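You operate a simulated robot arm through the tools that you are given. There is no shell and no other tool.

You run a simulated robot arm. Do the job below in one go: nothing can be reset, and whatever is moved stays where it is left.

JOB
Take the short bundle labelled "22" from the top of the wooden platform and leave it on the top of the stack on the turntable. Open the grey drawer, fetch the blue label corner piece from the inside of the grey drawer and set it on the ledge of the air panel and shut the drawer again. Close the blue drawer. Take the yellow wheel and put it on the bench top. Put the chalk carton marked "pink" from the end of the bench by the small grey shelf on top of the black hose coil and the chalk carton that says "blue" on the bench top. Put one of the corner boards from the top of the low grey stand on the top of the stack on the turntable. Turn the turns knob to 4. Put the pattern card that says "36" from the top of the paddle rack on the bottom shelf of the paddle rack. Take the orange cap and leave it on the top of the grey sheet rack. The order is free. Set down upright: short bundle, blue label corner piece, chalk carton, corner board.

Only the result counts: the job must be done as asked and must still hold three seconds after the hand-in. Knocking over, shifting, dropping, spilling or breaking anything else fails it. A push-on lid holds only when it is set on centred and level and pressed home; a screw cap is set on level and turned clockwise until tight. Flat cloth is picked up by pressing the open fingertips on it (5 to 10 N) and closing them slowly along it; thin cloth reads only 2 to 8 mm in the jaws.

ROBOT AND FRAMES
A 7-joint arm with a two-finger parallel gripper on a trunk, on a base that moves. Base frame: it is fixed to the floor where the robot stands at the start and does not move with it; the origin is under the middle of the robot, x ahead of it, y to its left, z up. Lengths are in mm, angles in degrees, forces in N, time in s.
With the tool pointing down near the work surface it reaches from about 340 to 880 mm from the robot's upright axis, wherever it stands. Its first joint turns from -17.0 to 126.0 degrees. Places, roughly: bench top [-2800, 2600, 900]; black hose coil (10x10x9 cm) [-1900, 2700, 900]; blue drawer [-2300, 2300, 700]; blue label corner piece (5x5x6 cm) [-3000, 2400, 700]; bottom shelf of the paddle rack (22x72 cm) [900, -2240, 160]; chalk carton [-1500, 2750, 1000]; corner board (6x6x29 cm) [-100, 2700, 600]; grey drawer [-3000, 2400, 700]; ledge of the air panel (23x83 cm) [-2380, 680, 800]; orange cap (6x6x4 cm) [-2300, 600, 800]; pattern card [1000, -2500, 1000]; short bundle [750, 0, 500]; top of the grey sheet rack (22x54 cm) [780, 2120, 820]; top of the stack on the turntable [-100, 800, 800]; turns knob [700, 1300, 1100]; yellow wheel (6x6x4 cm) [-1600, 2300, 900]. Payload 1.57 kg.
The TCP is the grasp point between the finger pads, 30 mm short of the fingertips. In the tool frame z runs along the fingers and y along their closing line. Largest opening 80 mm; finger width 17, thickness 12; the body of the gripper, 40 by 82 mm, starts 80 mm behind the TCP.
Orientation is that of the tool frame in the base frame, as a unit quaternion [w, x, y, z]. With the fingers straight down and closing along the base's y, the tool's x points along the base's -x, its y along +y and its z along -z.

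CONTROLS
- The arm moves only by the tool servo_tool. Its argument "increments" is a list of rows, each a list of 7 numbers: the shift along the base's x, y, z in mm, then the turn, a rotation vector about the base's x, y, z in degrees, then the finger opening in mm, from 0 to 80. In form: [[tx, ty, tz, ax, ay, az, gripper], ...]. A call has 1 to 20 rows; each row shifts and turns the commanded pose from where the row before left it. Each row takes 0.2 s and may step no farther than 50 mm and 8.6 degrees from the row before; otherwise, or with a gripper value out of range, the whole call is refused. A pose out of reach is approached as far as the arm can. The call stops where the force on the tool passes 40 N (or 10 N more than at its start, if that is more) or the arm is blocked; 0.2 s more then pass. Each finger travels about 45 mm/s and halts on what it meets, pressing with about 32 N; the grip force reading is that of the motor and also rises with nothing between the fingers. The clock runs only during rows and for 0.2 s after the last one: add rows that do not move to give the fingers time. It gives the time, the measured TCP pose, the force on the tool (base axes), the opening and the grip force at its end, in the units of the frame above (readings bear some noise), with the torque about the TCP (base axes, N m) and any sound that the robot's microphone picked up, and new pictures: "views" is both (left out), scene, wrist or none.
- Cameras (640 x 400 px; columns grow to the right, rows downward): "scene" is now at [-48.6, -146.8, 1105.7]; the picture's right is [0.94, -0.34, 0.00], its down [-0.18, -0.51, -0.84] and it looks along [0.29, 0.79, -0.54] (base axes); focal length 214 px, centre (320, 200). "wrist" rides on the gripper at [72, -6, -122] in the tool frame; the picture's right is [0.09, 1.00, 0.00], its down [-0.84, 0.08, -0.54] and it looks along [-0.54, 0.05, 0.84] (tool axes); focal length 238 px, centre (320, 200). There is no depth. A picture from a camera that has moved, and an enlarged one, comes with that camera's place and axes in the base frame and with its lens.
- lift_body(by): slides the trunk up (or, below 0, down) by that many mm; the arm and the scene camera ride with it, the base frame stays. It gives what a move gives, with no picture.
- base_move(legs): drives the robot by 1 to 6 legs, each [ahead, left, turn to the left] in mm, mm and degrees, along the robot's own axes; the way and the turn of a leg run together, so that a leg with both is an arc; at most 1500 mm and 180 degrees a leg. The arm and the cameras ride along, it lands a little off, and it stops where it bumps. It gives what a move gives, and a new picture of the scene camera.
- head_to(pan, tilt): turns the head with the scene camera to pan (to the left, within 109 degrees either way) and tilt (down, from -29 to 69), counted from straight ahead of the robot. It gives what a move gives, and a new picture of the scene camera.
- enlarge(camera, box): a new picture of the part [left, top, right, bottom] of that camera's present view, enlarged. It takes no simulated time.
- job_done(): hands the job in; it is judged then, once.

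Places have to be worked out from the pictures, the camera data and where the tool is seen. Open the gripper and draw the arm clear of the work before you hand the job in, unless the task says otherwise.

The tools are called after ">>>" as a command line: name --pt "numbers of a row" for each row, then --argument value for the rest, lists and objects as JSON in quotes. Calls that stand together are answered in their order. servo_tool: Moves the arm, as the interface text tells. Its arguments: {"type":"object","properties":{"increments":{"type":"array","items":{"type":"array","items":{"type":"number"}}},"views":{"type":"string","enum":["both","scene","wrist","none"]}},"required":["increments"]} The other tools are called the same way: lift_body (by) moves the trunk up or down; base_move (legs) drives the base; head_to (pan, tilt) turns the head that bears the scene camera; enlarge (camera, box) takes an enlarged picture of a part of a camera's view; job_done () hands the job in.

At the start:

```text
time: 0.0
position: [509.3, 302.2, 1099.9]
ee_rot: [-0.001, 0.001, 1.0, 0.001]
wrist_force: [-1.0, -0.1, 0.3]
ft_torque: [0.02, 0.0, 0.01]
grip_width: 80.3
grip_force: 0.1
trunk travel left (down, up): [-478.0, 312.0]
robot x, y, heading: [0.1, -1.3, 0.1]
head pan, tilt (commanded): [70.2, 32.9]
```

scene: 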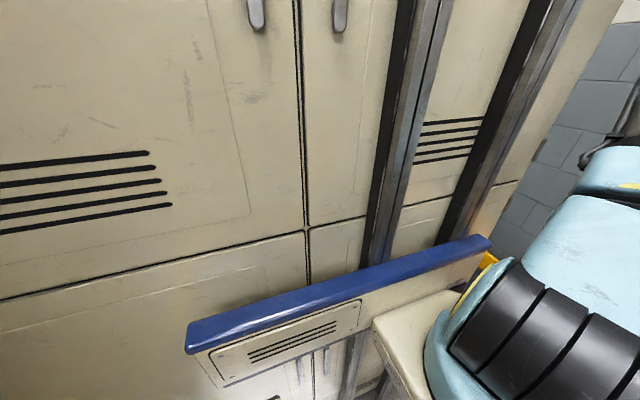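
wrist: 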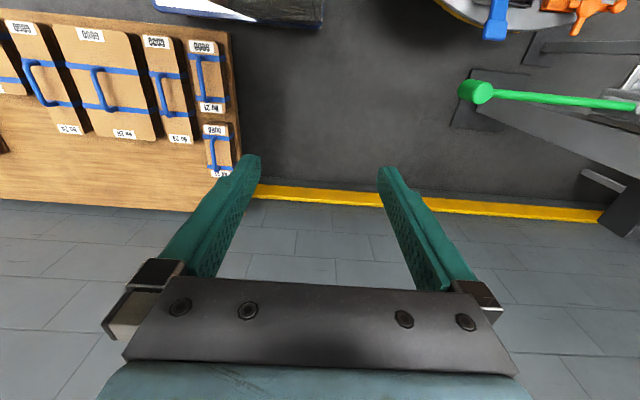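

The scene view shows lockers to the left, while the wrist view shows the wooden platform with bundles ahead. I first look around with the head to map the place.

>>> head_to --pan 0 --tilt 35

>>> head_to --pan -60 --tilt 20

>>> head_to --pan 40 --tilt 10

>>> head_to --pan 105 --tilt 10

```text
time: 1.4
position: [508.5, 301.2, 1098.8]
ee_rot: [0.0, 0.0, 1.0, 0.001]
wrist_force: [0.1, -0.1, -0.3]
ft_torque: [0.03, 0.0, -0.04]
grip_width: 80.0
grip_force: 0.1
trunk travel left (down, up): [-478.0, 312.0]
robot x, y, heading: [-1.4, -1.4, 0.0]
head pan, tilt (commanded): [0.0, 35.0]
camera scene: at [9.2, -230.6, 1102.4], right [0.0, -1.0, 0.0], down [-0.57, 0.0, -0.82], along [0.82, 0.0, -0.57], focal length 214 px, centre (320, 200)
```

scene: 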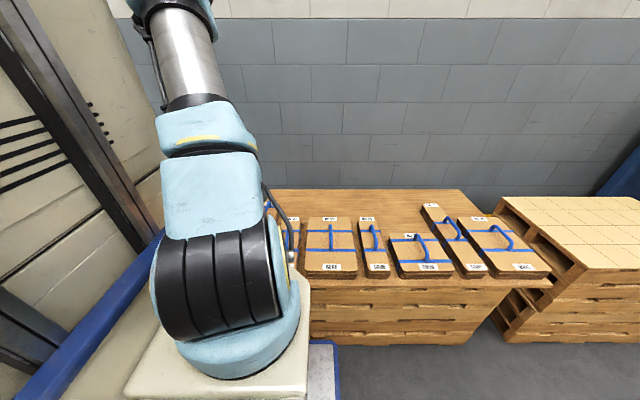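

```text
time: 2.7
position: [508.4, 301.4, 1100.4]
ee_rot: [0.0, 0.0, 1.0, 0.002]
wrist_force: [1.0, -0.1, -0.6]
ft_torque: [-0.03, -0.02, 0.05]
grip_width: 80.2
grip_force: 0.0
trunk travel left (down, up): [-478.0, 312.0]
robot x, y, heading: [-1.1, -3.4, -0.2]
head pan, tilt (commanded): [-60.0, 20.0]
camera scene: at [-32.2, -311.3, 1126.2], right [-0.87, -0.5, 0.0], down [-0.17, 0.3, -0.94], along [0.47, -0.81, -0.34], focal length 214 px, centre (320, 200)
```

scene: 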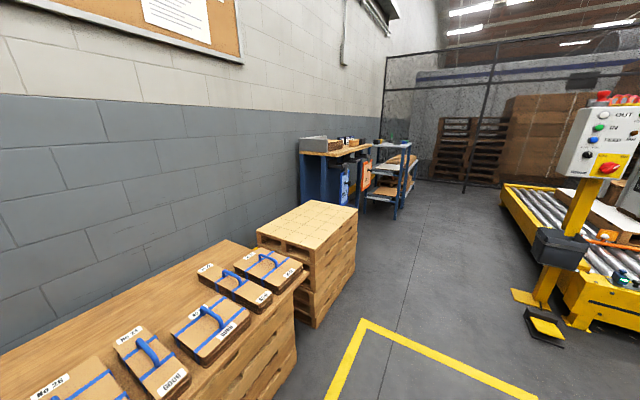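

```text
time: 4.5
position: [509.6, 301.4, 1099.8]
ee_rot: [0.0, 0.0, 1.0, 0.001]
wrist_force: [0.7, 0.0, 1.1]
ft_torque: [0.02, 0.01, 0.02]
grip_width: 79.9
grip_force: 0.1
trunk travel left (down, up): [-478.0, 312.0]
robot x, y, heading: [1.0, 1.9, -0.0]
head pan, tilt (commanded): [40.0, 10.0]
camera scene: at [-7.6, -170.9, 1142.5], right [0.64, -0.77, 0.0], down [-0.13, -0.11, -0.98], along [0.75, 0.63, -0.17], focal length 214 px, centre (320, 200)
```

scene: 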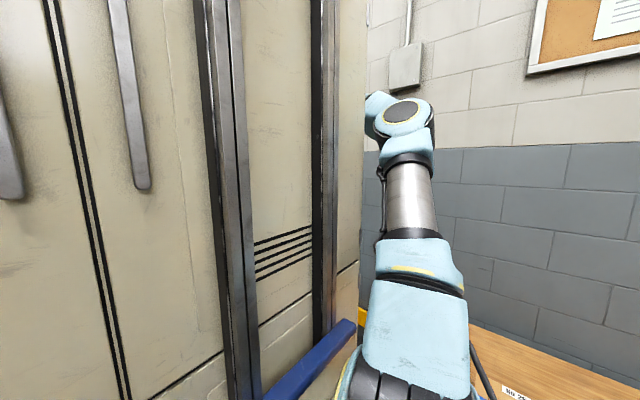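

```text
time: 5.8
position: [509.2, 302.7, 1099.2]
ee_rot: [0.001, 0.0, 1.0, 0.0]
wrist_force: [-0.3, 0.5, 0.2]
ft_torque: [0.0, 0.04, -0.01]
grip_width: 80.0
grip_force: 0.1
trunk travel left (down, up): [-478.0, 312.0]
robot x, y, heading: [-2.2, -3.4, -0.0]
head pan, tilt (commanded): [105.0, 10.0]
camera scene: at [-102.9, -140.8, 1142.5], right [0.97, 0.26, 0.0], down [0.04, -0.17, -0.98], along [-0.25, 0.95, -0.17], focal length 214 px, centre (320, 200)
```

scene: 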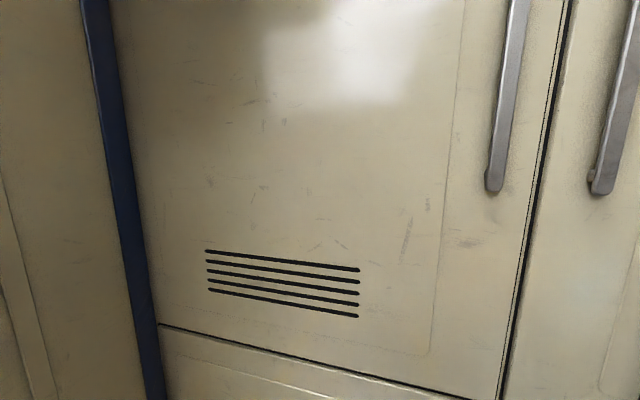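

The left view is blocked by a beige cabinet that seems to be close by (perhaps the robot's own body). I look back at the platform and read the bundle labels.

>>> head_to --pan 5 --tilt 40

>>> enlarge --camera "scene" --box '[240, 160, 560, 300]'

>>> enlarge --camera "wrist" --box '[0, 0, 320, 200]'

>>> enlarge --camera "wrist" --box '[320, 0, 640, 200]'

```text
time: 7.6
position: [508.0, 301.4, 1099.8]
ee_rot: [0.0, 0.0, 1.0, 0.001]
wrist_force: [0.2, -0.3, -0.1]
ft_torque: [0.01, -0.02, 0.02]
grip_width: 79.9
grip_force: 0.0
trunk travel left (down, up): [-478.0, 312.0]
robot x, y, heading: [0.2, 0.3, -0.2]
head pan, tilt (commanded): [5.0, 40.0]
camera scene: at [5.8, -223.2, 1094.8], right [0.09, -1.0, 0.0], down [-0.64, -0.06, -0.77], along [0.76, 0.07, -0.64], focal length 214 px, centre (320, 200)
```

scene: 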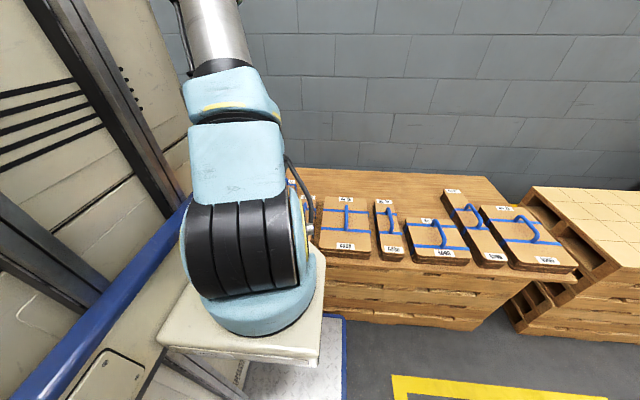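

```text
2.00 times, centred on (400, 230) of scene
camera zoom: at [5.8, -223.2, 1094.8], right [0.09, -1.0, 0.0], down [-0.64, -0.06, -0.77], along [0.76, 0.07, -0.64], focal length 429 px, centre (160, 140)
```

zoom: 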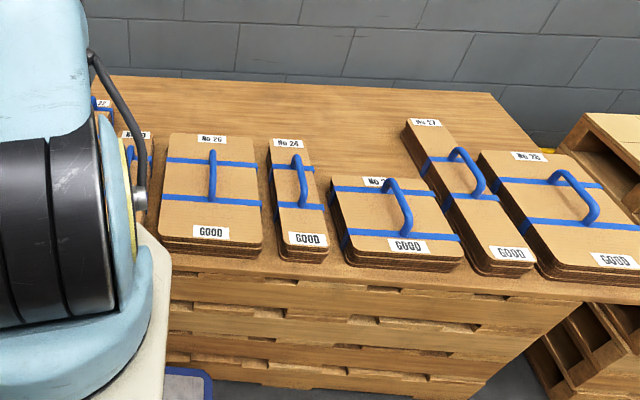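

```text
2.00 times, centred on (160, 100) of wrist
camera zoom: at [438.5, 294.3, 1222.7], right [-0.09, 1.0, 0.0], down [0.84, 0.08, 0.54], along [0.54, 0.05, -0.84], focal length 477 px, centre (640, 400)
```

zoom: 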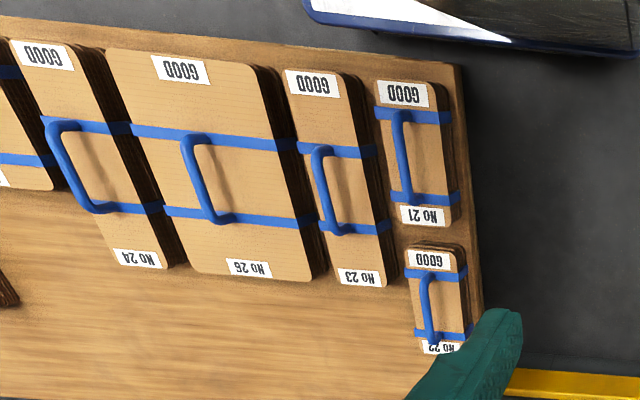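

```text
2.00 times, centred on (480, 100) of wrist
camera zoom: at [438.5, 294.3, 1222.7], right [-0.09, 1.0, 0.0], down [0.84, 0.08, 0.54], along [0.54, 0.05, -0.84], focal length 477 px, centre (0, 400)
```

zoom: 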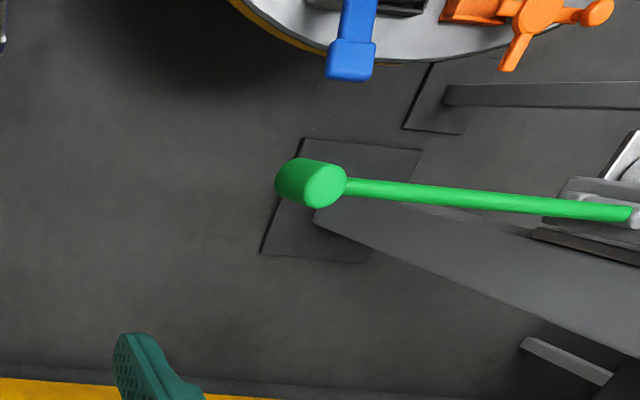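

Bundle No 22 is the small one at the platform's far-left corner, near (727, 10), with a handle running along x. Before picking it up, I swing the arm leftward in steps so the wrist camera can see the turntable stack.

>>> servo_tool --pt "-25.3 39.0 0 0 0 4.5 80" --pt "-28.2 36.9 0 0 0 4.5 80" --pt "-31.1 34.6 0 0 0 4.5 80" --pt "-33.7 32.0 0 0 0 4.5 80" --pt "-36.1 29.3 0 0 0 4.5 80"

```text
time: 8.2
position: [475.5, 307.2, 1089.0]
ee_rot: [0.001, -0.047, 0.999, 0.004]
wrist_force: [11.3, 7.5, 1.1]
ft_torque: [-1.04, 1.69, -0.56]
grip_width: 80.1
grip_force: 0.0
out of reach, approached as far as the arm can: row 1, 2
trunk travel left (down, up): [-478.0, 312.0]
robot x, y, heading: [-1.3, 2.7, 0.1]
head pan, tilt (commanded): [5.0, 40.0]
stopped in row 2: the force on the tool passed its limit at 67 N (the readings are from after the stop); the commanded pose is now the measured one
camera scene: at [6.3, -223.0, 1094.8], right [0.09, -1.0, 0.0], down [-0.64, -0.06, -0.77], along [0.76, 0.07, -0.64], focal length 214 px, centre (320, 200)
camera wrist: at [406.0, 293.2, 1211.9], right [-0.19, 0.98, 0.01], down [0.82, 0.15, 0.54], along [0.53, 0.11, -0.84], focal length 238 px, centre (320, 200)
```

scene: 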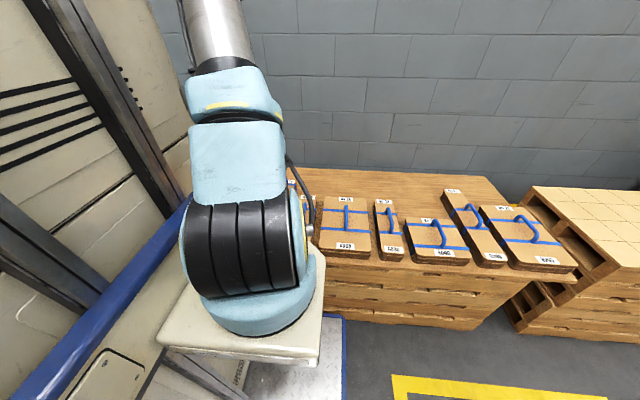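
wrist: 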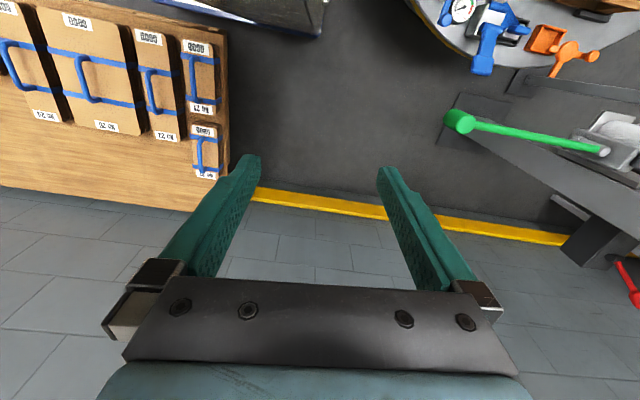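

The first rows hit a limit at this height with the present arm posture. I undo the turn, move a bit forward and lower to learn how the arm behaves.

>>> servo_tool --pt "20 -10 0 0 0 -2.7 80" --pt "30 -20 -10 0 0 -2.7 80" --pt "40 -20 -20 0 0 0 80" --pt "40 -20 -20 0 0 0 80" --pt "30 -30 -20 0 0 0 80"

```text
time: 9.3
position: [634.5, 208.4, 1019.8]
ee_rot: [0.0, -0.004, 1.0, 0.005]
wrist_force: [1.0, 0.1, 1.0]
ft_torque: [-0.03, -0.06, 0.02]
grip_width: 80.1
grip_force: 0.0
trunk travel left (down, up): [-478.0, 312.0]
robot x, y, heading: [-3.4, 2.4, 0.0]
head pan, tilt (commanded): [5.0, 40.0]
camera scene: at [5.5, -223.2, 1094.9], right [0.09, -1.0, 0.0], down [-0.64, -0.06, -0.77], along [0.76, 0.07, -0.64], focal length 214 px, centre (320, 200)
camera wrist: at [563.6, 199.1, 1142.9], right [-0.1, 0.99, 0.01], down [0.83, 0.08, 0.54], along [0.54, 0.06, -0.84], focal length 238 px, centre (320, 200)
```

scene: 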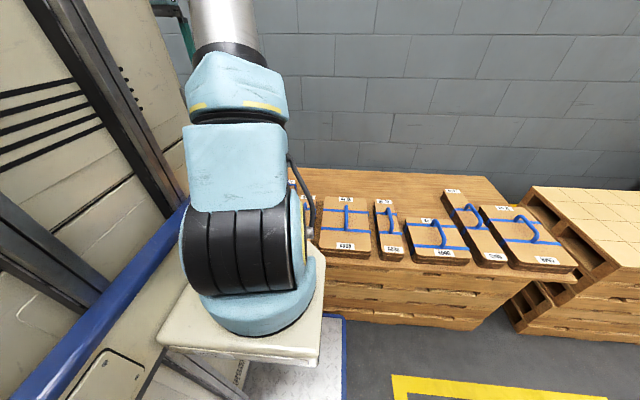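
wrist: 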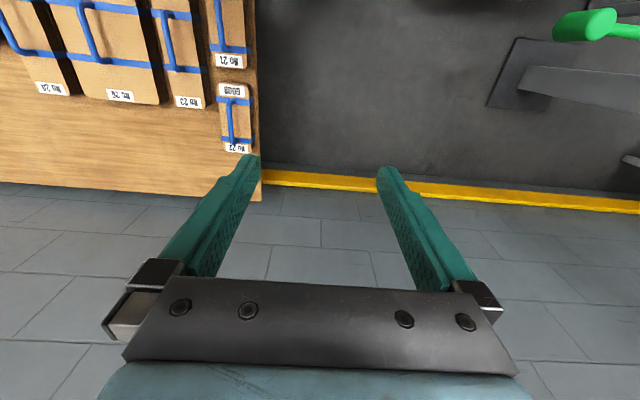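

The arm moves well here. Triangulating the two wrist views puts No 22's handle near (735, 5, 552); I move above it for a closer look.

>>> servo_tool --pt "20 -41 -15 0 0 0 60" --pt "20 -41 -15 0 0 0 60" --pt "20 -41 -20 0 0 0 60" --pt "20 -40 -20 0 0 0 60" --pt "20 -40 -20 0 0 0 60" --pt "0 0 -45 0 0 0 60" --pt "0 0 -45 0 0 0 60" --pt "0 0 -45 0 0 0 60" --pt "0 0 -45 0 0 0 60"

>>> enlarge --camera "wrist" --box '[160, 40, 480, 240]'

```text
time: 11.3
position: [733.7, 4.4, 752.5]
ee_rot: [0.002, -0.003, 1.0, 0.004]
wrist_force: [0.3, 0.2, 0.7]
ft_torque: [0.03, 0.0, -0.02]
grip_width: 59.7
grip_force: 0.0
trunk travel left (down, up): [-478.0, 312.0]
robot x, y, heading: [0.1, 3.0, -0.1]
head pan, tilt (commanded): [5.0, 40.0]
camera scene: at [5.4, -223.3, 1094.9], right [0.09, -1.0, 0.0], down [-0.64, -0.06, -0.77], along [0.76, 0.07, -0.64], focal length 214 px, centre (320, 200)
camera wrist: at [662.6, -4.7, 874.7], right [-0.1, 1.0, 0.01], down [0.83, 0.08, 0.55], along [0.54, 0.06, -0.84], focal length 238 px, centre (320, 200)
```

scene: 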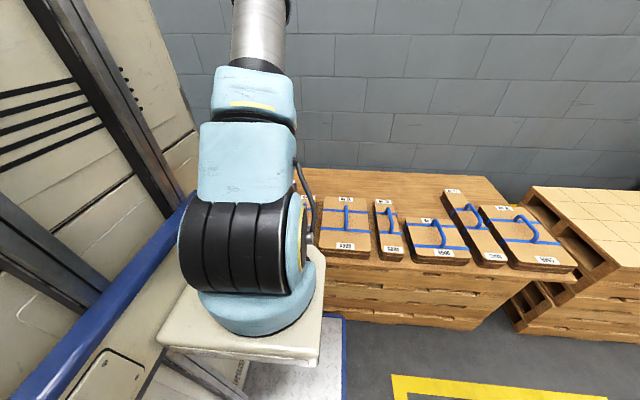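
wrist: 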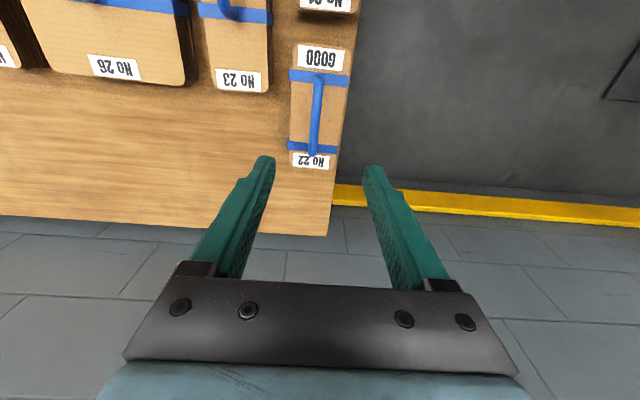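

```text
2.00 times, centred on (320, 140) of wrist
camera zoom: at [662.6, -4.7, 874.7], right [-0.1, 1.0, 0.01], down [0.83, 0.08, 0.55], along [0.54, 0.06, -0.84], focal length 477 px, centre (320, 320)
```

zoom: 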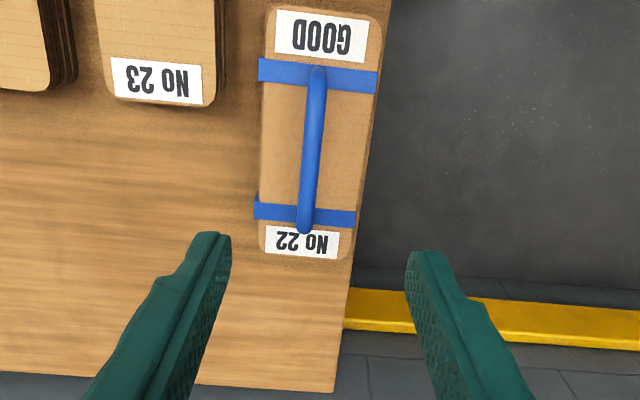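

No 22 is confirmed with its handle running along x at about y=0, x 695–790. I descend to get a closer height estimate.

>>> servo_tool --pt "8 -5 -45 0 0 0 60" --pt "0 0 -45 0 0 0 60" --pt "0 0 -30 0 0 0 60" --pt "0 0 0 0 0 0 60" --views "wrist"

```text
time: 12.3
position: [740.9, -0.4, 629.7]
ee_rot: [0.001, -0.003, 1.0, 0.004]
wrist_force: [-0.3, -0.5, 0.1]
ft_torque: [-0.02, -0.02, -0.01]
grip_width: 60.2
grip_force: 0.1
trunk travel left (down, up): [-478.0, 312.0]
robot x, y, heading: [-2.8, 1.0, -0.2]
head pan, tilt (commanded): [5.0, 40.0]
camera wrist: at [670.3, -8.7, 753.6], right [-0.1, 1.0, 0.01], down [0.84, 0.08, 0.54], along [0.54, 0.06, -0.84], focal length 238 px, centre (320, 200)
```

wrist: 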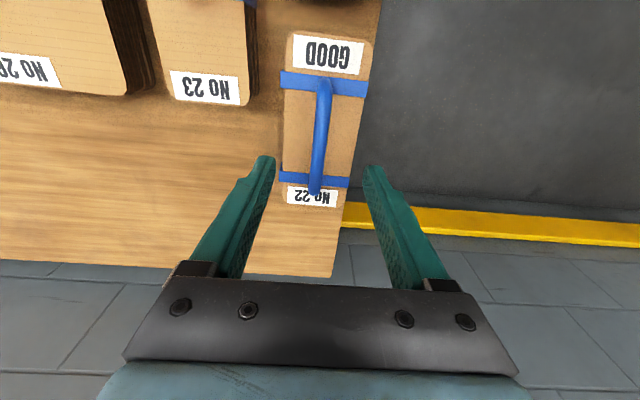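

The handle bar works out to about z=553 at y≈0. I descend with a narrower opening until the pads straddle the bar, watching the force.

>>> servo_tool --pt "2 0 -25 0 0 0 44" --pt "0 0 -25 0 0 0 44" --pt "0 0 -14 0 0 0 44" --pt "0 0 -6 0 0 0 44" --pt "0 0 -4 0 0 0 44" --pt "0 0 0 0 0 0 44" --views "wrist"

```text
time: 13.8
position: [743.8, -0.6, 555.0]
ee_rot: [0.001, -0.003, 1.0, 0.004]
wrist_force: [0.0, -1.1, -0.3]
ft_torque: [0.01, 0.02, 0.01]
grip_width: 44.1
grip_force: 0.0
trunk travel left (down, up): [-478.0, 312.0]
robot x, y, heading: [-0.3, 1.5, 0.1]
head pan, tilt (commanded): [5.0, 40.0]
camera wrist: at [672.5, -8.9, 677.7], right [-0.1, 1.0, 0.01], down [0.84, 0.08, 0.54], along [0.54, 0.06, -0.84], focal length 238 px, centre (320, 200)
```

wrist: 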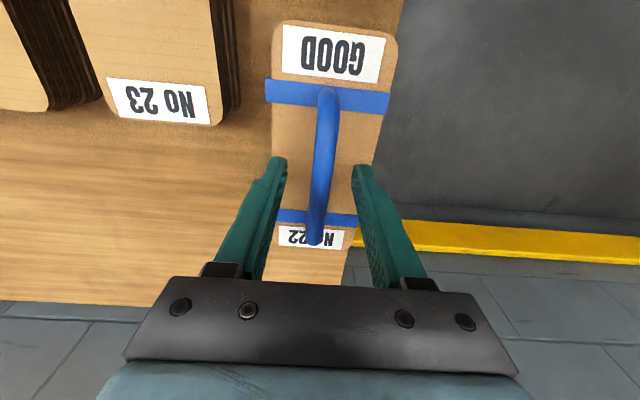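

The handle sits between the pads near the TCP height. I close the fingers on it.

>>> servo_tool --pt "0 0 -3 0 0 0 44" --pt "0 0 0 0 0 0 20" --pt "0 0 0 0 0 0 0" --pt "0 0 0 0 0 0 0" --pt "0 0 0 0 0 0 0" --views "wrist"

```text
time: 14.9
position: [744.0, 0.2, 551.0]
ee_rot: [0.0, -0.003, 1.0, 0.004]
wrist_force: [-0.4, 0.2, 0.0]
ft_torque: [0.02, -0.07, -0.01]
grip_width: 12.1
grip_force: 29.2
trunk travel left (down, up): [-478.0, 312.0]
robot x, y, heading: [-2.8, 2.4, -0.1]
head pan, tilt (commanded): [5.0, 40.0]
camera wrist: at [672.9, -8.7, 674.9], right [-0.1, 1.0, 0.01], down [0.84, 0.08, 0.54], along [0.54, 0.06, -0.84], focal length 238 px, centre (320, 200)
```

wrist: 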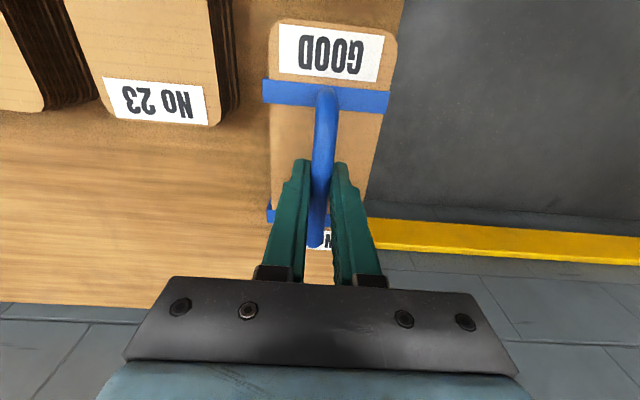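

Gripped at 12 mm with 29 N. I lift straight up and check the load.

>>> servo_tool --pt "0 0 10 0 0 0 0" --pt "0 0 20 0 0 0 0" --pt "0 0 40 0 0 0 0" --pt "0 0 45 0 0 0 0" --pt "0 0 45 0 0 0 0" --pt "0 0 45 0 0 0 0" --pt "0 0 0 0 0 0 0" --views "both"

```text
time: 16.6
position: [743.1, -1.3, 760.5]
ee_rot: [0.0, -0.002, 1.0, 0.004]
wrist_force: [0.4, 0.2, -0.9]
ft_torque: [-0.01, -0.01, 0.01]
grip_width: 11.9
grip_force: 28.8
trunk travel left (down, up): [-478.0, 312.0]
robot x, y, heading: [1.0, -3.0, -0.0]
head pan, tilt (commanded): [5.0, 40.0]
camera scene: at [5.8, -223.3, 1094.8], right [0.09, -1.0, 0.0], down [-0.64, -0.06, -0.77], along [0.76, 0.07, -0.64], focal length 214 px, centre (320, 200)
camera wrist: at [673.0, -9.6, 883.5], right [-0.1, 1.0, 0.01], down [0.84, 0.08, 0.54], along [0.54, 0.06, -0.84], focal length 238 px, centre (320, 200)
```

scene: 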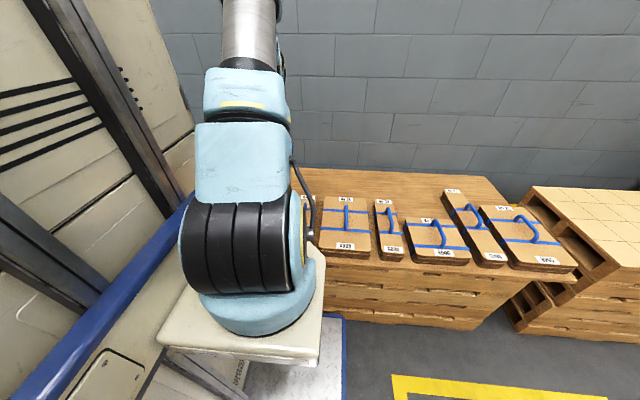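
wrist: 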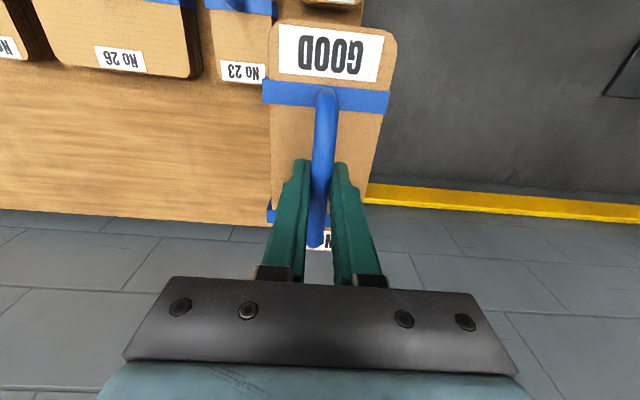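

The bundle is held firmly. Next I raise the trunk slightly to tell whether the beige cabinet on the left is part of the robot (moves with camera) or fixed.

>>> lift_body --by 60

>>> head_to --pan 40 --tilt 40

>>> head_to --pan 105 --tilt 45

>>> head_to --pan -105 --tilt 30

```text
time: 17.6
position: [744.5, -1.3, 822.0]
ee_rot: [0.001, -0.003, 1.0, 0.004]
wrist_force: [0.2, -0.4, -1.4]
ft_torque: [-0.05, 0.03, -0.02]
grip_width: 11.9
grip_force: 29.2
trunk travel left (down, up): [-538.0, 252.0]
robot x, y, heading: [-0.5, -0.2, 0.2]
head pan, tilt (commanded): [5.0, 40.0]
```

```text
time: 18.6
position: [743.3, -0.2, 820.7]
ee_rot: [0.001, -0.002, 1.0, 0.004]
wrist_force: [0.1, 0.8, -0.3]
ft_torque: [0.0, 0.02, -0.01]
grip_width: 12.0
grip_force: 29.4
trunk travel left (down, up): [-538.0, 252.0]
robot x, y, heading: [-2.5, -2.0, 0.1]
head pan, tilt (commanded): [40.0, 40.0]
camera scene: at [-13.8, -176.1, 1154.8], right [0.64, -0.77, 0.0], down [-0.49, -0.41, -0.77], along [0.59, 0.49, -0.64], focal length 214 px, centre (320, 200)
```

scene: 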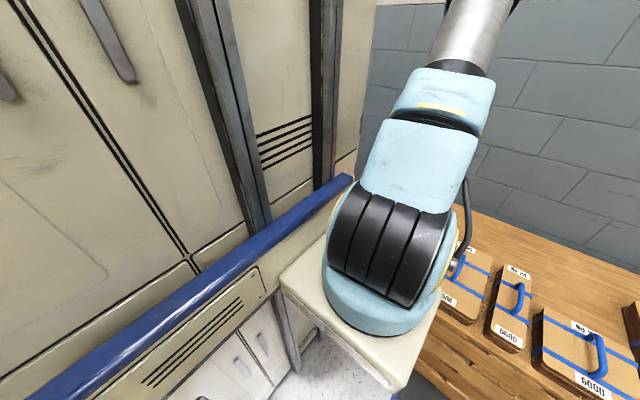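

```text
time: 19.9
position: [743.9, -0.5, 821.0]
ee_rot: [0.0, -0.003, 1.0, 0.004]
wrist_force: [0.4, 1.0, -1.6]
ft_torque: [-0.04, -0.02, 0.02]
grip_width: 11.9
grip_force: 28.9
trunk travel left (down, up): [-538.0, 252.0]
robot x, y, heading: [5.0, 0.5, 0.0]
head pan, tilt (commanded): [105.0, 45.0]
camera scene: at [-99.9, -152.1, 1147.6], right [0.97, 0.26, 0.0], down [0.18, -0.68, -0.71], along [-0.18, 0.68, -0.71], focal length 214 px, centre (320, 200)
```

scene: 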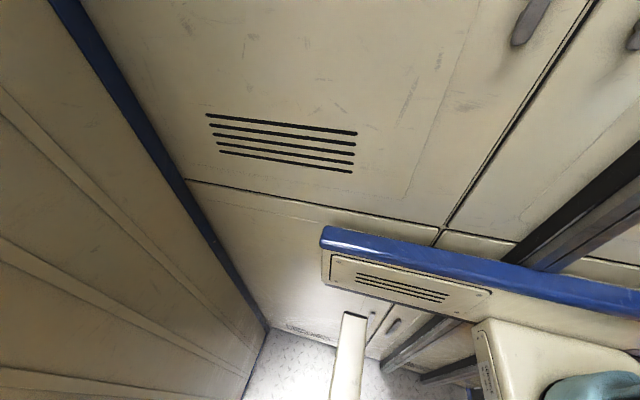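

```text
time: 23.0
position: [744.1, -0.3, 820.6]
ee_rot: [0.0, -0.003, 1.0, 0.005]
wrist_force: [-0.3, 0.3, -0.6]
ft_torque: [0.02, -0.03, 0.0]
grip_width: 12.0
grip_force: 29.0
trunk travel left (down, up): [-538.0, 252.0]
robot x, y, heading: [-4.2, -0.7, 0.0]
head pan, tilt (commanded): [-105.0, 30.0]
camera scene: at [-102.3, -318.1, 1170.2], right [-0.97, 0.26, 0.0], down [0.13, 0.48, -0.87], along [-0.22, -0.84, -0.5], focal length 214 px, centre (320, 200)
```

scene: 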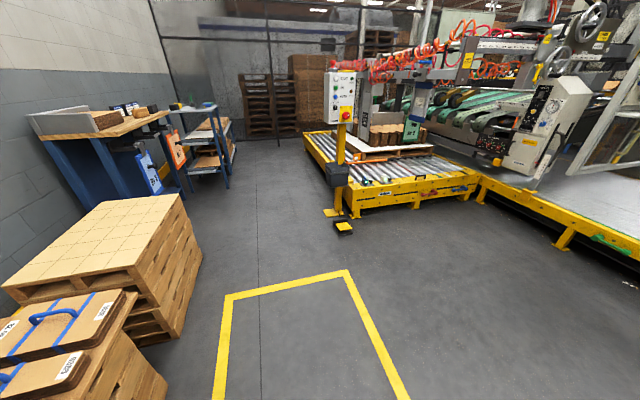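

The beige wall is the robot's own mast (it doesn't ride with the trunk), with the open side to the front and right. I retract the held bundle, then back away from the platform and to the right before turning left, so there is room to swing round.

>>> servo_tool --pt "-40 0 25 0 0 0 0" --pt "-40 0 25 0 0 0 0" --pt "-40 0 25 0 0 0 0" --pt "-40 0 25 0 0 0 0" --pt "0 0 0 0 0 0 0" --views "wrist"

>>> base_move --legs '[[-250, 0, 0], [0, -300, 0]]'

```text
time: 24.2
position: [582.3, -0.9, 921.2]
ee_rot: [0.001, -0.003, 1.0, 0.004]
wrist_force: [-0.2, -0.7, -1.8]
ft_torque: [0.0, 0.05, 0.01]
grip_width: 11.5
grip_force: 29.2
trunk travel left (down, up): [-538.0, 252.0]
robot x, y, heading: [1.8, -1.7, -0.2]
head pan, tilt (commanded): [-105.0, 30.0]
camera wrist: at [511.8, -8.7, 1043.8], right [-0.1, 1.0, 0.01], down [0.84, 0.08, 0.54], along [0.54, 0.06, -0.84], focal length 238 px, centre (320, 200)
```

wrist: 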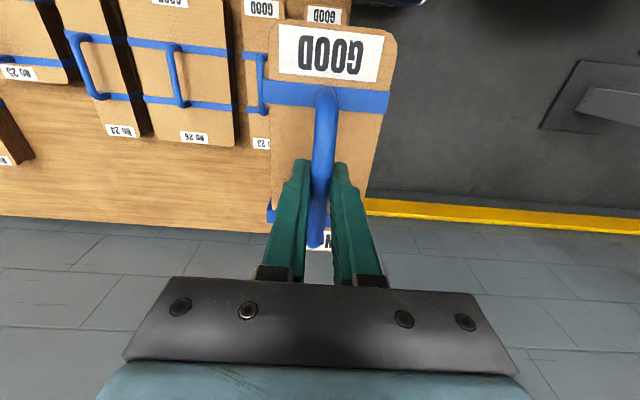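

```text
time: 27.6
position: [331.8, -303.4, 922.4]
ee_rot: [0.002, 0.0, 1.0, 0.005]
wrist_force: [0.4, -0.3, -0.7]
ft_torque: [0.01, 0.0, 0.02]
grip_width: 12.0
grip_force: 29.1
trunk travel left (down, up): [-538.0, 252.0]
robot x, y, heading: [-254.3, -301.2, -0.3]
head pan, tilt (commanded): [-105.0, 30.0]
camera scene: at [-356.0, -618.6, 1170.2], right [-0.96, 0.26, 0.0], down [0.13, 0.48, -0.87], along [-0.23, -0.84, -0.5], focal length 214 px, centre (320, 200)
```

scene: 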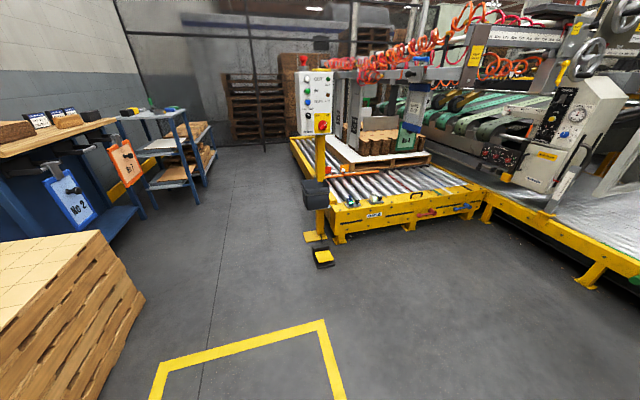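

The base moved as intended. I turn the head ahead and rotate the base left 60° to look at the turntable side.

>>> head_to --pan 0 --tilt 25

>>> base_move --legs '[[0, 0, 60]]'

```text
time: 29.5
position: [330.7, -304.9, 921.0]
ee_rot: [0.002, 0.0, 1.0, 0.004]
wrist_force: [0.6, -0.7, 0.2]
ft_torque: [0.0, -0.01, 0.0]
grip_width: 12.1
grip_force: 29.2
trunk travel left (down, up): [-538.0, 252.0]
robot x, y, heading: [-255.8, -297.9, -0.3]
head pan, tilt (commanded): [0.0, 25.0]
camera scene: at [-240.0, -531.8, 1178.1], right [-0.01, -1.0, 0.0], down [-0.42, 0.0, -0.91], along [0.91, -0.01, -0.42], focal length 214 px, centre (320, 200)
```

scene: 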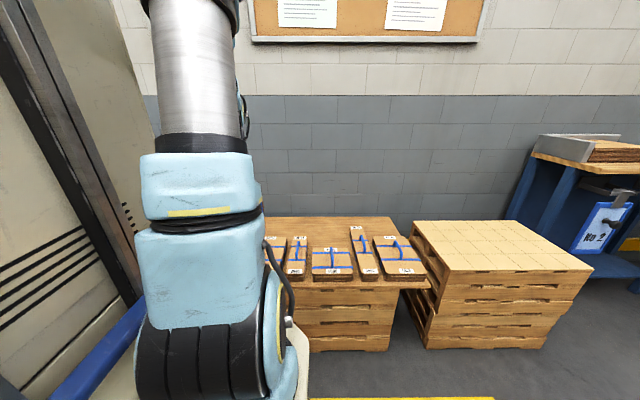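

```text
time: 32.5
position: [44.2, 203.1, 920.7]
ee_rot: [-0.002, -0.5, 0.866, 0.004]
wrist_force: [0.5, -0.8, -1.4]
ft_torque: [-0.01, 0.0, 0.01]
grip_width: 12.1
grip_force: 29.1
trunk travel left (down, up): [-538.0, 252.0]
robot x, y, heading: [-248.6, -302.2, 59.7]
head pan, tilt (commanded): [0.0, 25.0]
camera scene: at [-46.5, -407.7, 1178.1], right [0.86, -0.51, 0.0], down [-0.21, -0.36, -0.91], along [0.46, 0.78, -0.42], focal length 214 px, centre (320, 200)
```

scene: 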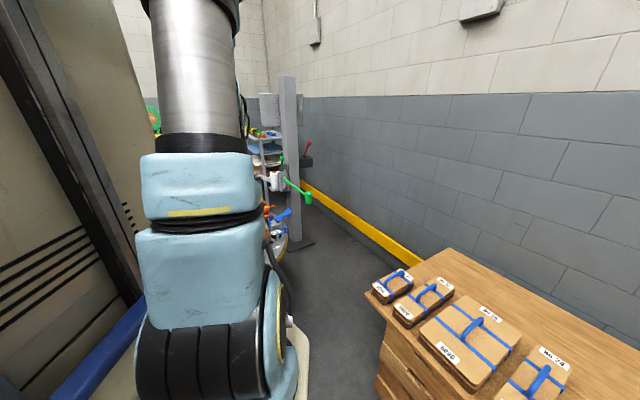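

The arm hides part of the view, so I turn further left and look right of centre toward the turntable.

>>> base_move --legs '[[0, 0, 60]]'

>>> head_to --pan -30 --tilt 25

```text
time: 35.5
position: [-530.5, 210.4, 920.5]
ee_rot: [0.003, 0.861, -0.508, -0.003]
wrist_force: [-0.8, 0.5, -0.6]
ft_torque: [-0.01, 0.0, 0.0]
grip_width: 12.0
grip_force: 29.1
trunk travel left (down, up): [-538.0, 252.0]
robot x, y, heading: [-253.4, -305.7, 118.7]
head pan, tilt (commanded): [0.0, 25.0]
camera scene: at [-54.9, -181.0, 1178.1], right [0.88, 0.48, 0.0], down [0.2, -0.37, -0.91], along [-0.43, 0.8, -0.42], focal length 214 px, centre (320, 200)
```

scene: 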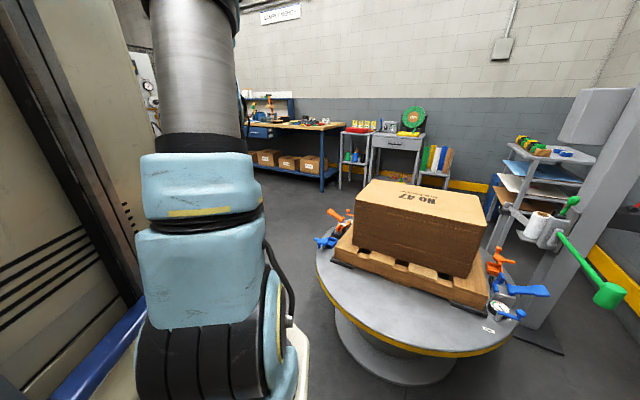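

```text
time: 36.5
position: [-530.6, 210.7, 919.7]
ee_rot: [0.002, 0.861, -0.508, -0.003]
wrist_force: [-0.2, 0.2, -0.5]
ft_torque: [-0.02, -0.02, 0.0]
grip_width: 11.9
grip_force: 29.3
trunk travel left (down, up): [-538.0, 252.0]
robot x, y, heading: [-253.5, -300.6, 118.6]
head pan, tilt (commanded): [-30.0, 25.0]
camera scene: at [-8.6, -169.8, 1178.1], right [1.0, -0.02, 0.0], down [-0.01, -0.42, -0.91], along [0.02, 0.91, -0.42], focal length 214 px, centre (320, 200)
```

scene: 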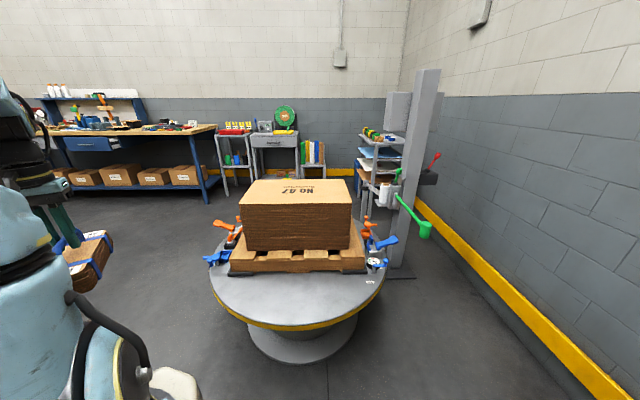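

Now I see the turntable with the "No 47" stack (top spanning about x −330..130, y 590..905 at z≈800). I turn to face it squarely and drive closer, keeping clear of the round plate.

>>> base_move --legs '[[0, 0, -28.6], [0, -170, 0], [190, 0, 0]]'

```text
time: 40.5
position: [-89.9, 472.5, 920.7]
ee_rot: [0.003, 0.712, -0.702, -0.004]
wrist_force: [0.4, -0.1, -1.6]
ft_torque: [-0.01, 0.0, 0.01]
grip_width: 11.6
grip_force: 28.9
trunk travel left (down, up): [-538.0, 252.0]
robot x, y, heading: [-81.5, -109.0, 90.7]
head pan, tilt (commanded): [-30.0, 25.0]
camera scene: at [192.1, -110.2, 1178.1], right [0.87, -0.49, 0.0], down [-0.21, -0.37, -0.91], along [0.45, 0.79, -0.42], focal length 214 px, centre (320, 200)
```

scene: 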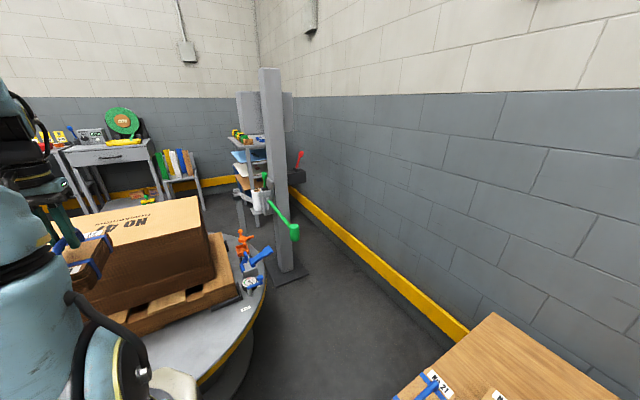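

In place. I look toward the stack with the scene camera and the wrist camera.

>>> head_to --pan 5 --tilt 30

>>> servo_tool --pt "0 30 0 0 0 0 0" --pt "0 0 0 0 0 0 0" --views "wrist"

```text
time: 41.5
position: [-89.3, 472.2, 921.1]
ee_rot: [0.003, 0.712, -0.703, -0.003]
wrist_force: [-0.2, 0.7, -1.0]
ft_torque: [-0.02, 0.02, -0.01]
grip_width: 12.0
grip_force: 28.6
trunk travel left (down, up): [-538.0, 252.0]
robot x, y, heading: [-85.8, -114.8, 90.4]
head pan, tilt (commanded): [5.0, 30.0]
camera scene: at [138.2, -100.3, 1170.2], right [1.0, 0.09, 0.0], down [0.05, -0.5, -0.87], along [-0.08, 0.86, -0.5], focal length 214 px, centre (320, 200)
```

scene: 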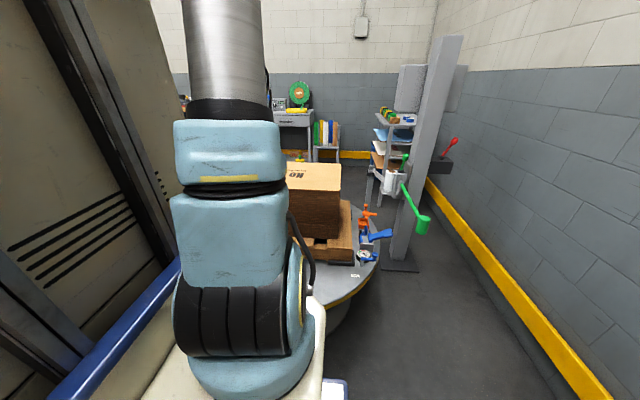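

```text
time: 42.1
position: [-89.6, 501.7, 919.5]
ee_rot: [0.003, 0.712, -0.702, -0.003]
wrist_force: [0.0, 0.2, -1.9]
ft_torque: [0.03, 0.01, 0.02]
grip_width: 12.0
grip_force: 29.0
trunk travel left (down, up): [-538.0, 252.0]
robot x, y, heading: [-83.2, -115.2, 90.5]
head pan, tilt (commanded): [5.0, 30.0]
camera wrist: at [-80.4, 429.4, 1043.0], right [-0.99, -0.11, 0.01], down [-0.08, 0.83, 0.54], along [-0.06, 0.54, -0.84], focal length 238 px, centre (320, 200)
```

wrist: 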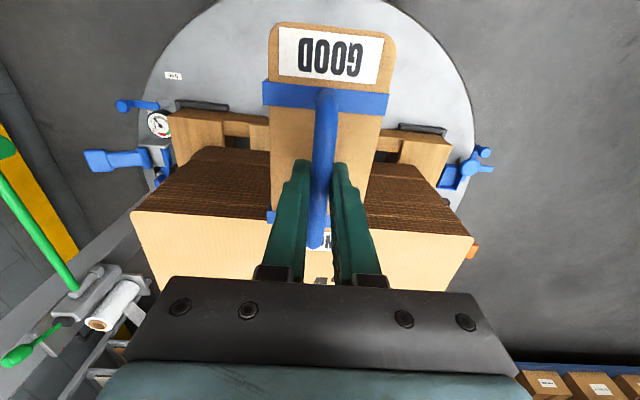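

The wrist view gives the stack's front edge at y≈625 and x from −310 to 131 at z≈800. I extend forward over the stack and check reach.

>>> servo_tool --pt "0 48 0 0 0 0 0" --pt "0 48 0 0 0 0 0" --pt "0 48 0 0 0 0 0" --pt "0 48 0 0 0 0 0" --pt "0 46 0 0 0 0 0" --pt "0 0 0 0 0 0 0" --views "both"

```text
time: 43.5
position: [-90.6, 742.6, 920.2]
ee_rot: [0.004, 0.712, -0.702, -0.003]
wrist_force: [-0.3, 0.5, -1.5]
ft_torque: [-0.01, -0.01, 0.01]
grip_width: 11.8
grip_force: 29.3
trunk travel left (down, up): [-538.0, 252.0]
robot x, y, heading: [-85.4, -111.9, 90.5]
head pan, tilt (commanded): [5.0, 30.0]
camera scene: at [138.1, -100.4, 1170.2], right [1.0, 0.1, 0.0], down [0.05, -0.5, -0.87], along [-0.08, 0.86, -0.5], focal length 214 px, centre (320, 200)
camera wrist: at [-80.4, 670.2, 1042.9], right [-0.99, -0.11, 0.01], down [-0.09, 0.84, 0.54], along [-0.06, 0.54, -0.84], focal length 238 px, centre (320, 200)
```

scene: 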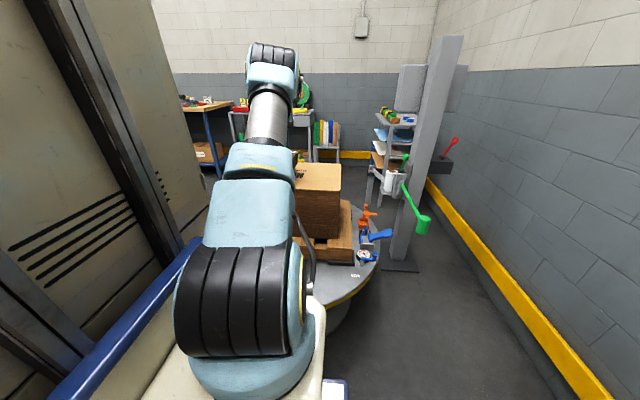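
wrist: 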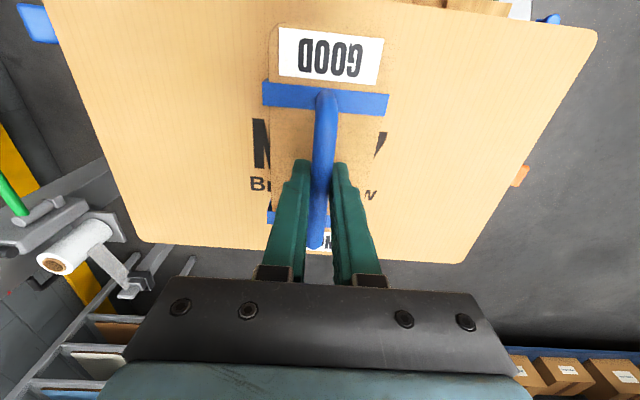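

Reach is fine; the stack top spans x −310..140, y 628..912. I shift a bit left to leave space for the corner board and descend toward the top.

>>> servo_tool --pt "-40 0 0 0 0 0 0" --pt "-40 0 -20 0 0 0 0" --pt "0 0 -20 0 0 0 0" --pt "0 0 -12 0 0 0 0" --pt "0 0 0 0 0 0 0" --views "wrist"

>>> servo_tool --pt "0 0 -3 0 0 0 0" --pt "0 0 -3 0 0 0 0" --pt "0 0 0 0 0 0 0" --views "none"

```text
time: 44.7
position: [-170.2, 740.7, 873.4]
ee_rot: [0.001, 0.712, -0.702, -0.007]
wrist_force: [0.5, 5.1, 33.9]
ft_torque: [-0.02, 0.03, -0.05]
grip_width: 12.1
grip_force: 29.8
trunk travel left (down, up): [-538.0, 252.0]
robot x, y, heading: [-87.2, -111.3, 90.3]
head pan, tilt (commanded): [5.0, 30.0]
camera wrist: at [-160.6, 666.3, 995.8], right [-0.99, -0.11, 0.01], down [-0.08, 0.83, 0.55], along [-0.07, 0.55, -0.83], focal length 238 px, centre (320, 200)
```

wrist: 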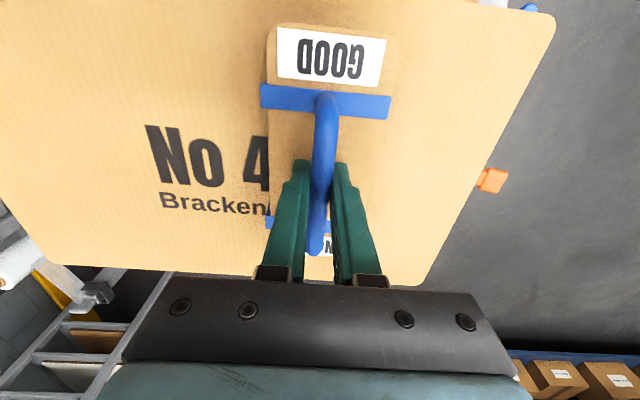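

```text
time: 45.5
position: [-171.1, 738.9, 865.1]
ee_rot: [0.002, 0.712, -0.702, -0.005]
wrist_force: [-0.7, 1.8, 31.5]
ft_torque: [0.02, 0.03, -0.07]
grip_width: 11.9
grip_force: 29.1
trunk travel left (down, up): [-538.0, 252.0]
robot x, y, heading: [-85.7, -112.8, 90.4]
head pan, tilt (commanded): [5.0, 30.0]
```

The bundle is in contact with the stack (about 31 N upward). I ease up slightly, then release and rise.

>>> servo_tool --pt "0 0 3 0 0 0 0" --pt "0 0 0 0 0 0 0" --views "none"

>>> servo_tool --pt "0 0 0 0 0 0 20" --pt "0 0 0 0 0 0 40" --pt "0 0 0 0 0 0 44" --pt "0 0 0 0 0 0 44" --pt "0 0 15 0 0 0 44" --pt "0 0 30 0 0 0 44" --pt "0 0 40 0 0 0 44" --pt "0 -30 40 0 0 0 44" --pt "0 0 0 0 0 0 44" --views "wrist"

```text
time: 46.1
position: [-171.7, 738.6, 864.7]
ee_rot: [0.003, 0.711, -0.703, -0.003]
wrist_force: [-4.2, 7.1, 17.5]
ft_torque: [0.42, -0.04, -0.07]
grip_width: 11.9
grip_force: 29.4
trunk travel left (down, up): [-538.0, 252.0]
robot x, y, heading: [-87.7, -112.6, 90.7]
head pan, tilt (commanded): [5.0, 30.0]
```

```text
time: 48.1
position: [-167.6, 711.3, 991.0]
ee_rot: [0.002, 0.712, -0.702, -0.003]
wrist_force: [0.3, 0.3, -0.1]
ft_torque: [0.0, 0.0, -0.01]
grip_width: 44.0
grip_force: 0.0
trunk travel left (down, up): [-538.0, 252.0]
robot x, y, heading: [-86.5, -111.2, 90.7]
head pan, tilt (commanded): [5.0, 30.0]
camera wrist: at [-158.8, 637.9, 1113.3], right [-0.99, -0.11, 0.01], down [-0.08, 0.83, 0.54], along [-0.06, 0.54, -0.84], focal length 238 px, centre (320, 200)
```

wrist: 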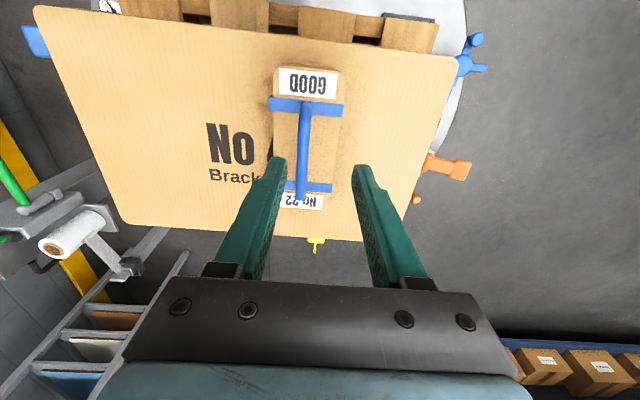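

Bundle 22 is set on the stack upright. Now I look for the turns knob and other items; I enlarge parts of the scene view.

>>> head_to --pan -20 --tilt 15

>>> enlarge --camera "scene" --box '[160, 80, 400, 230]'

```text
time: 49.0
position: [-168.3, 710.0, 991.0]
ee_rot: [0.003, 0.712, -0.702, -0.004]
wrist_force: [0.1, 0.0, 0.4]
ft_torque: [0.05, 0.02, -0.02]
grip_width: 44.2
grip_force: 0.1
trunk travel left (down, up): [-538.0, 252.0]
robot x, y, heading: [-85.1, -112.5, 90.4]
head pan, tilt (commanded): [-20.0, 15.0]
camera scene: at [177.9, -102.3, 1194.3], right [0.94, -0.33, 0.0], down [-0.09, -0.24, -0.97], along [0.32, 0.91, -0.26], focal length 214 px, centre (320, 200)
```

scene: 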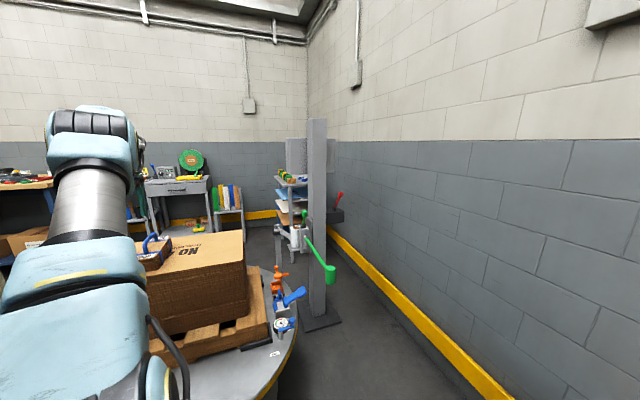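

```text
2.67 times, centred on (280, 155) of scene
camera zoom: at [177.9, -102.3, 1194.3], right [0.94, -0.33, 0.0], down [-0.09, -0.24, -0.97], along [0.32, 0.91, -0.26], focal length 572 px, centre (427, 320)
```

zoom: 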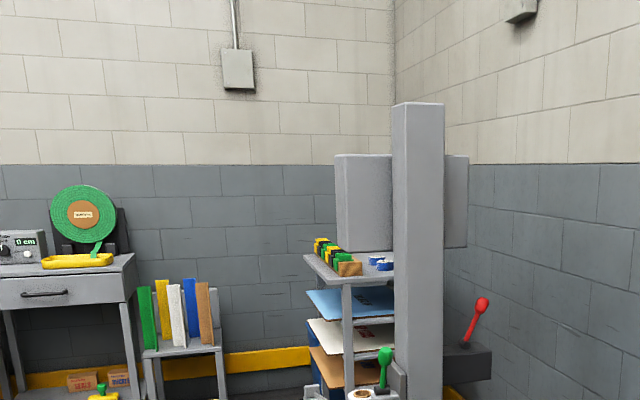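

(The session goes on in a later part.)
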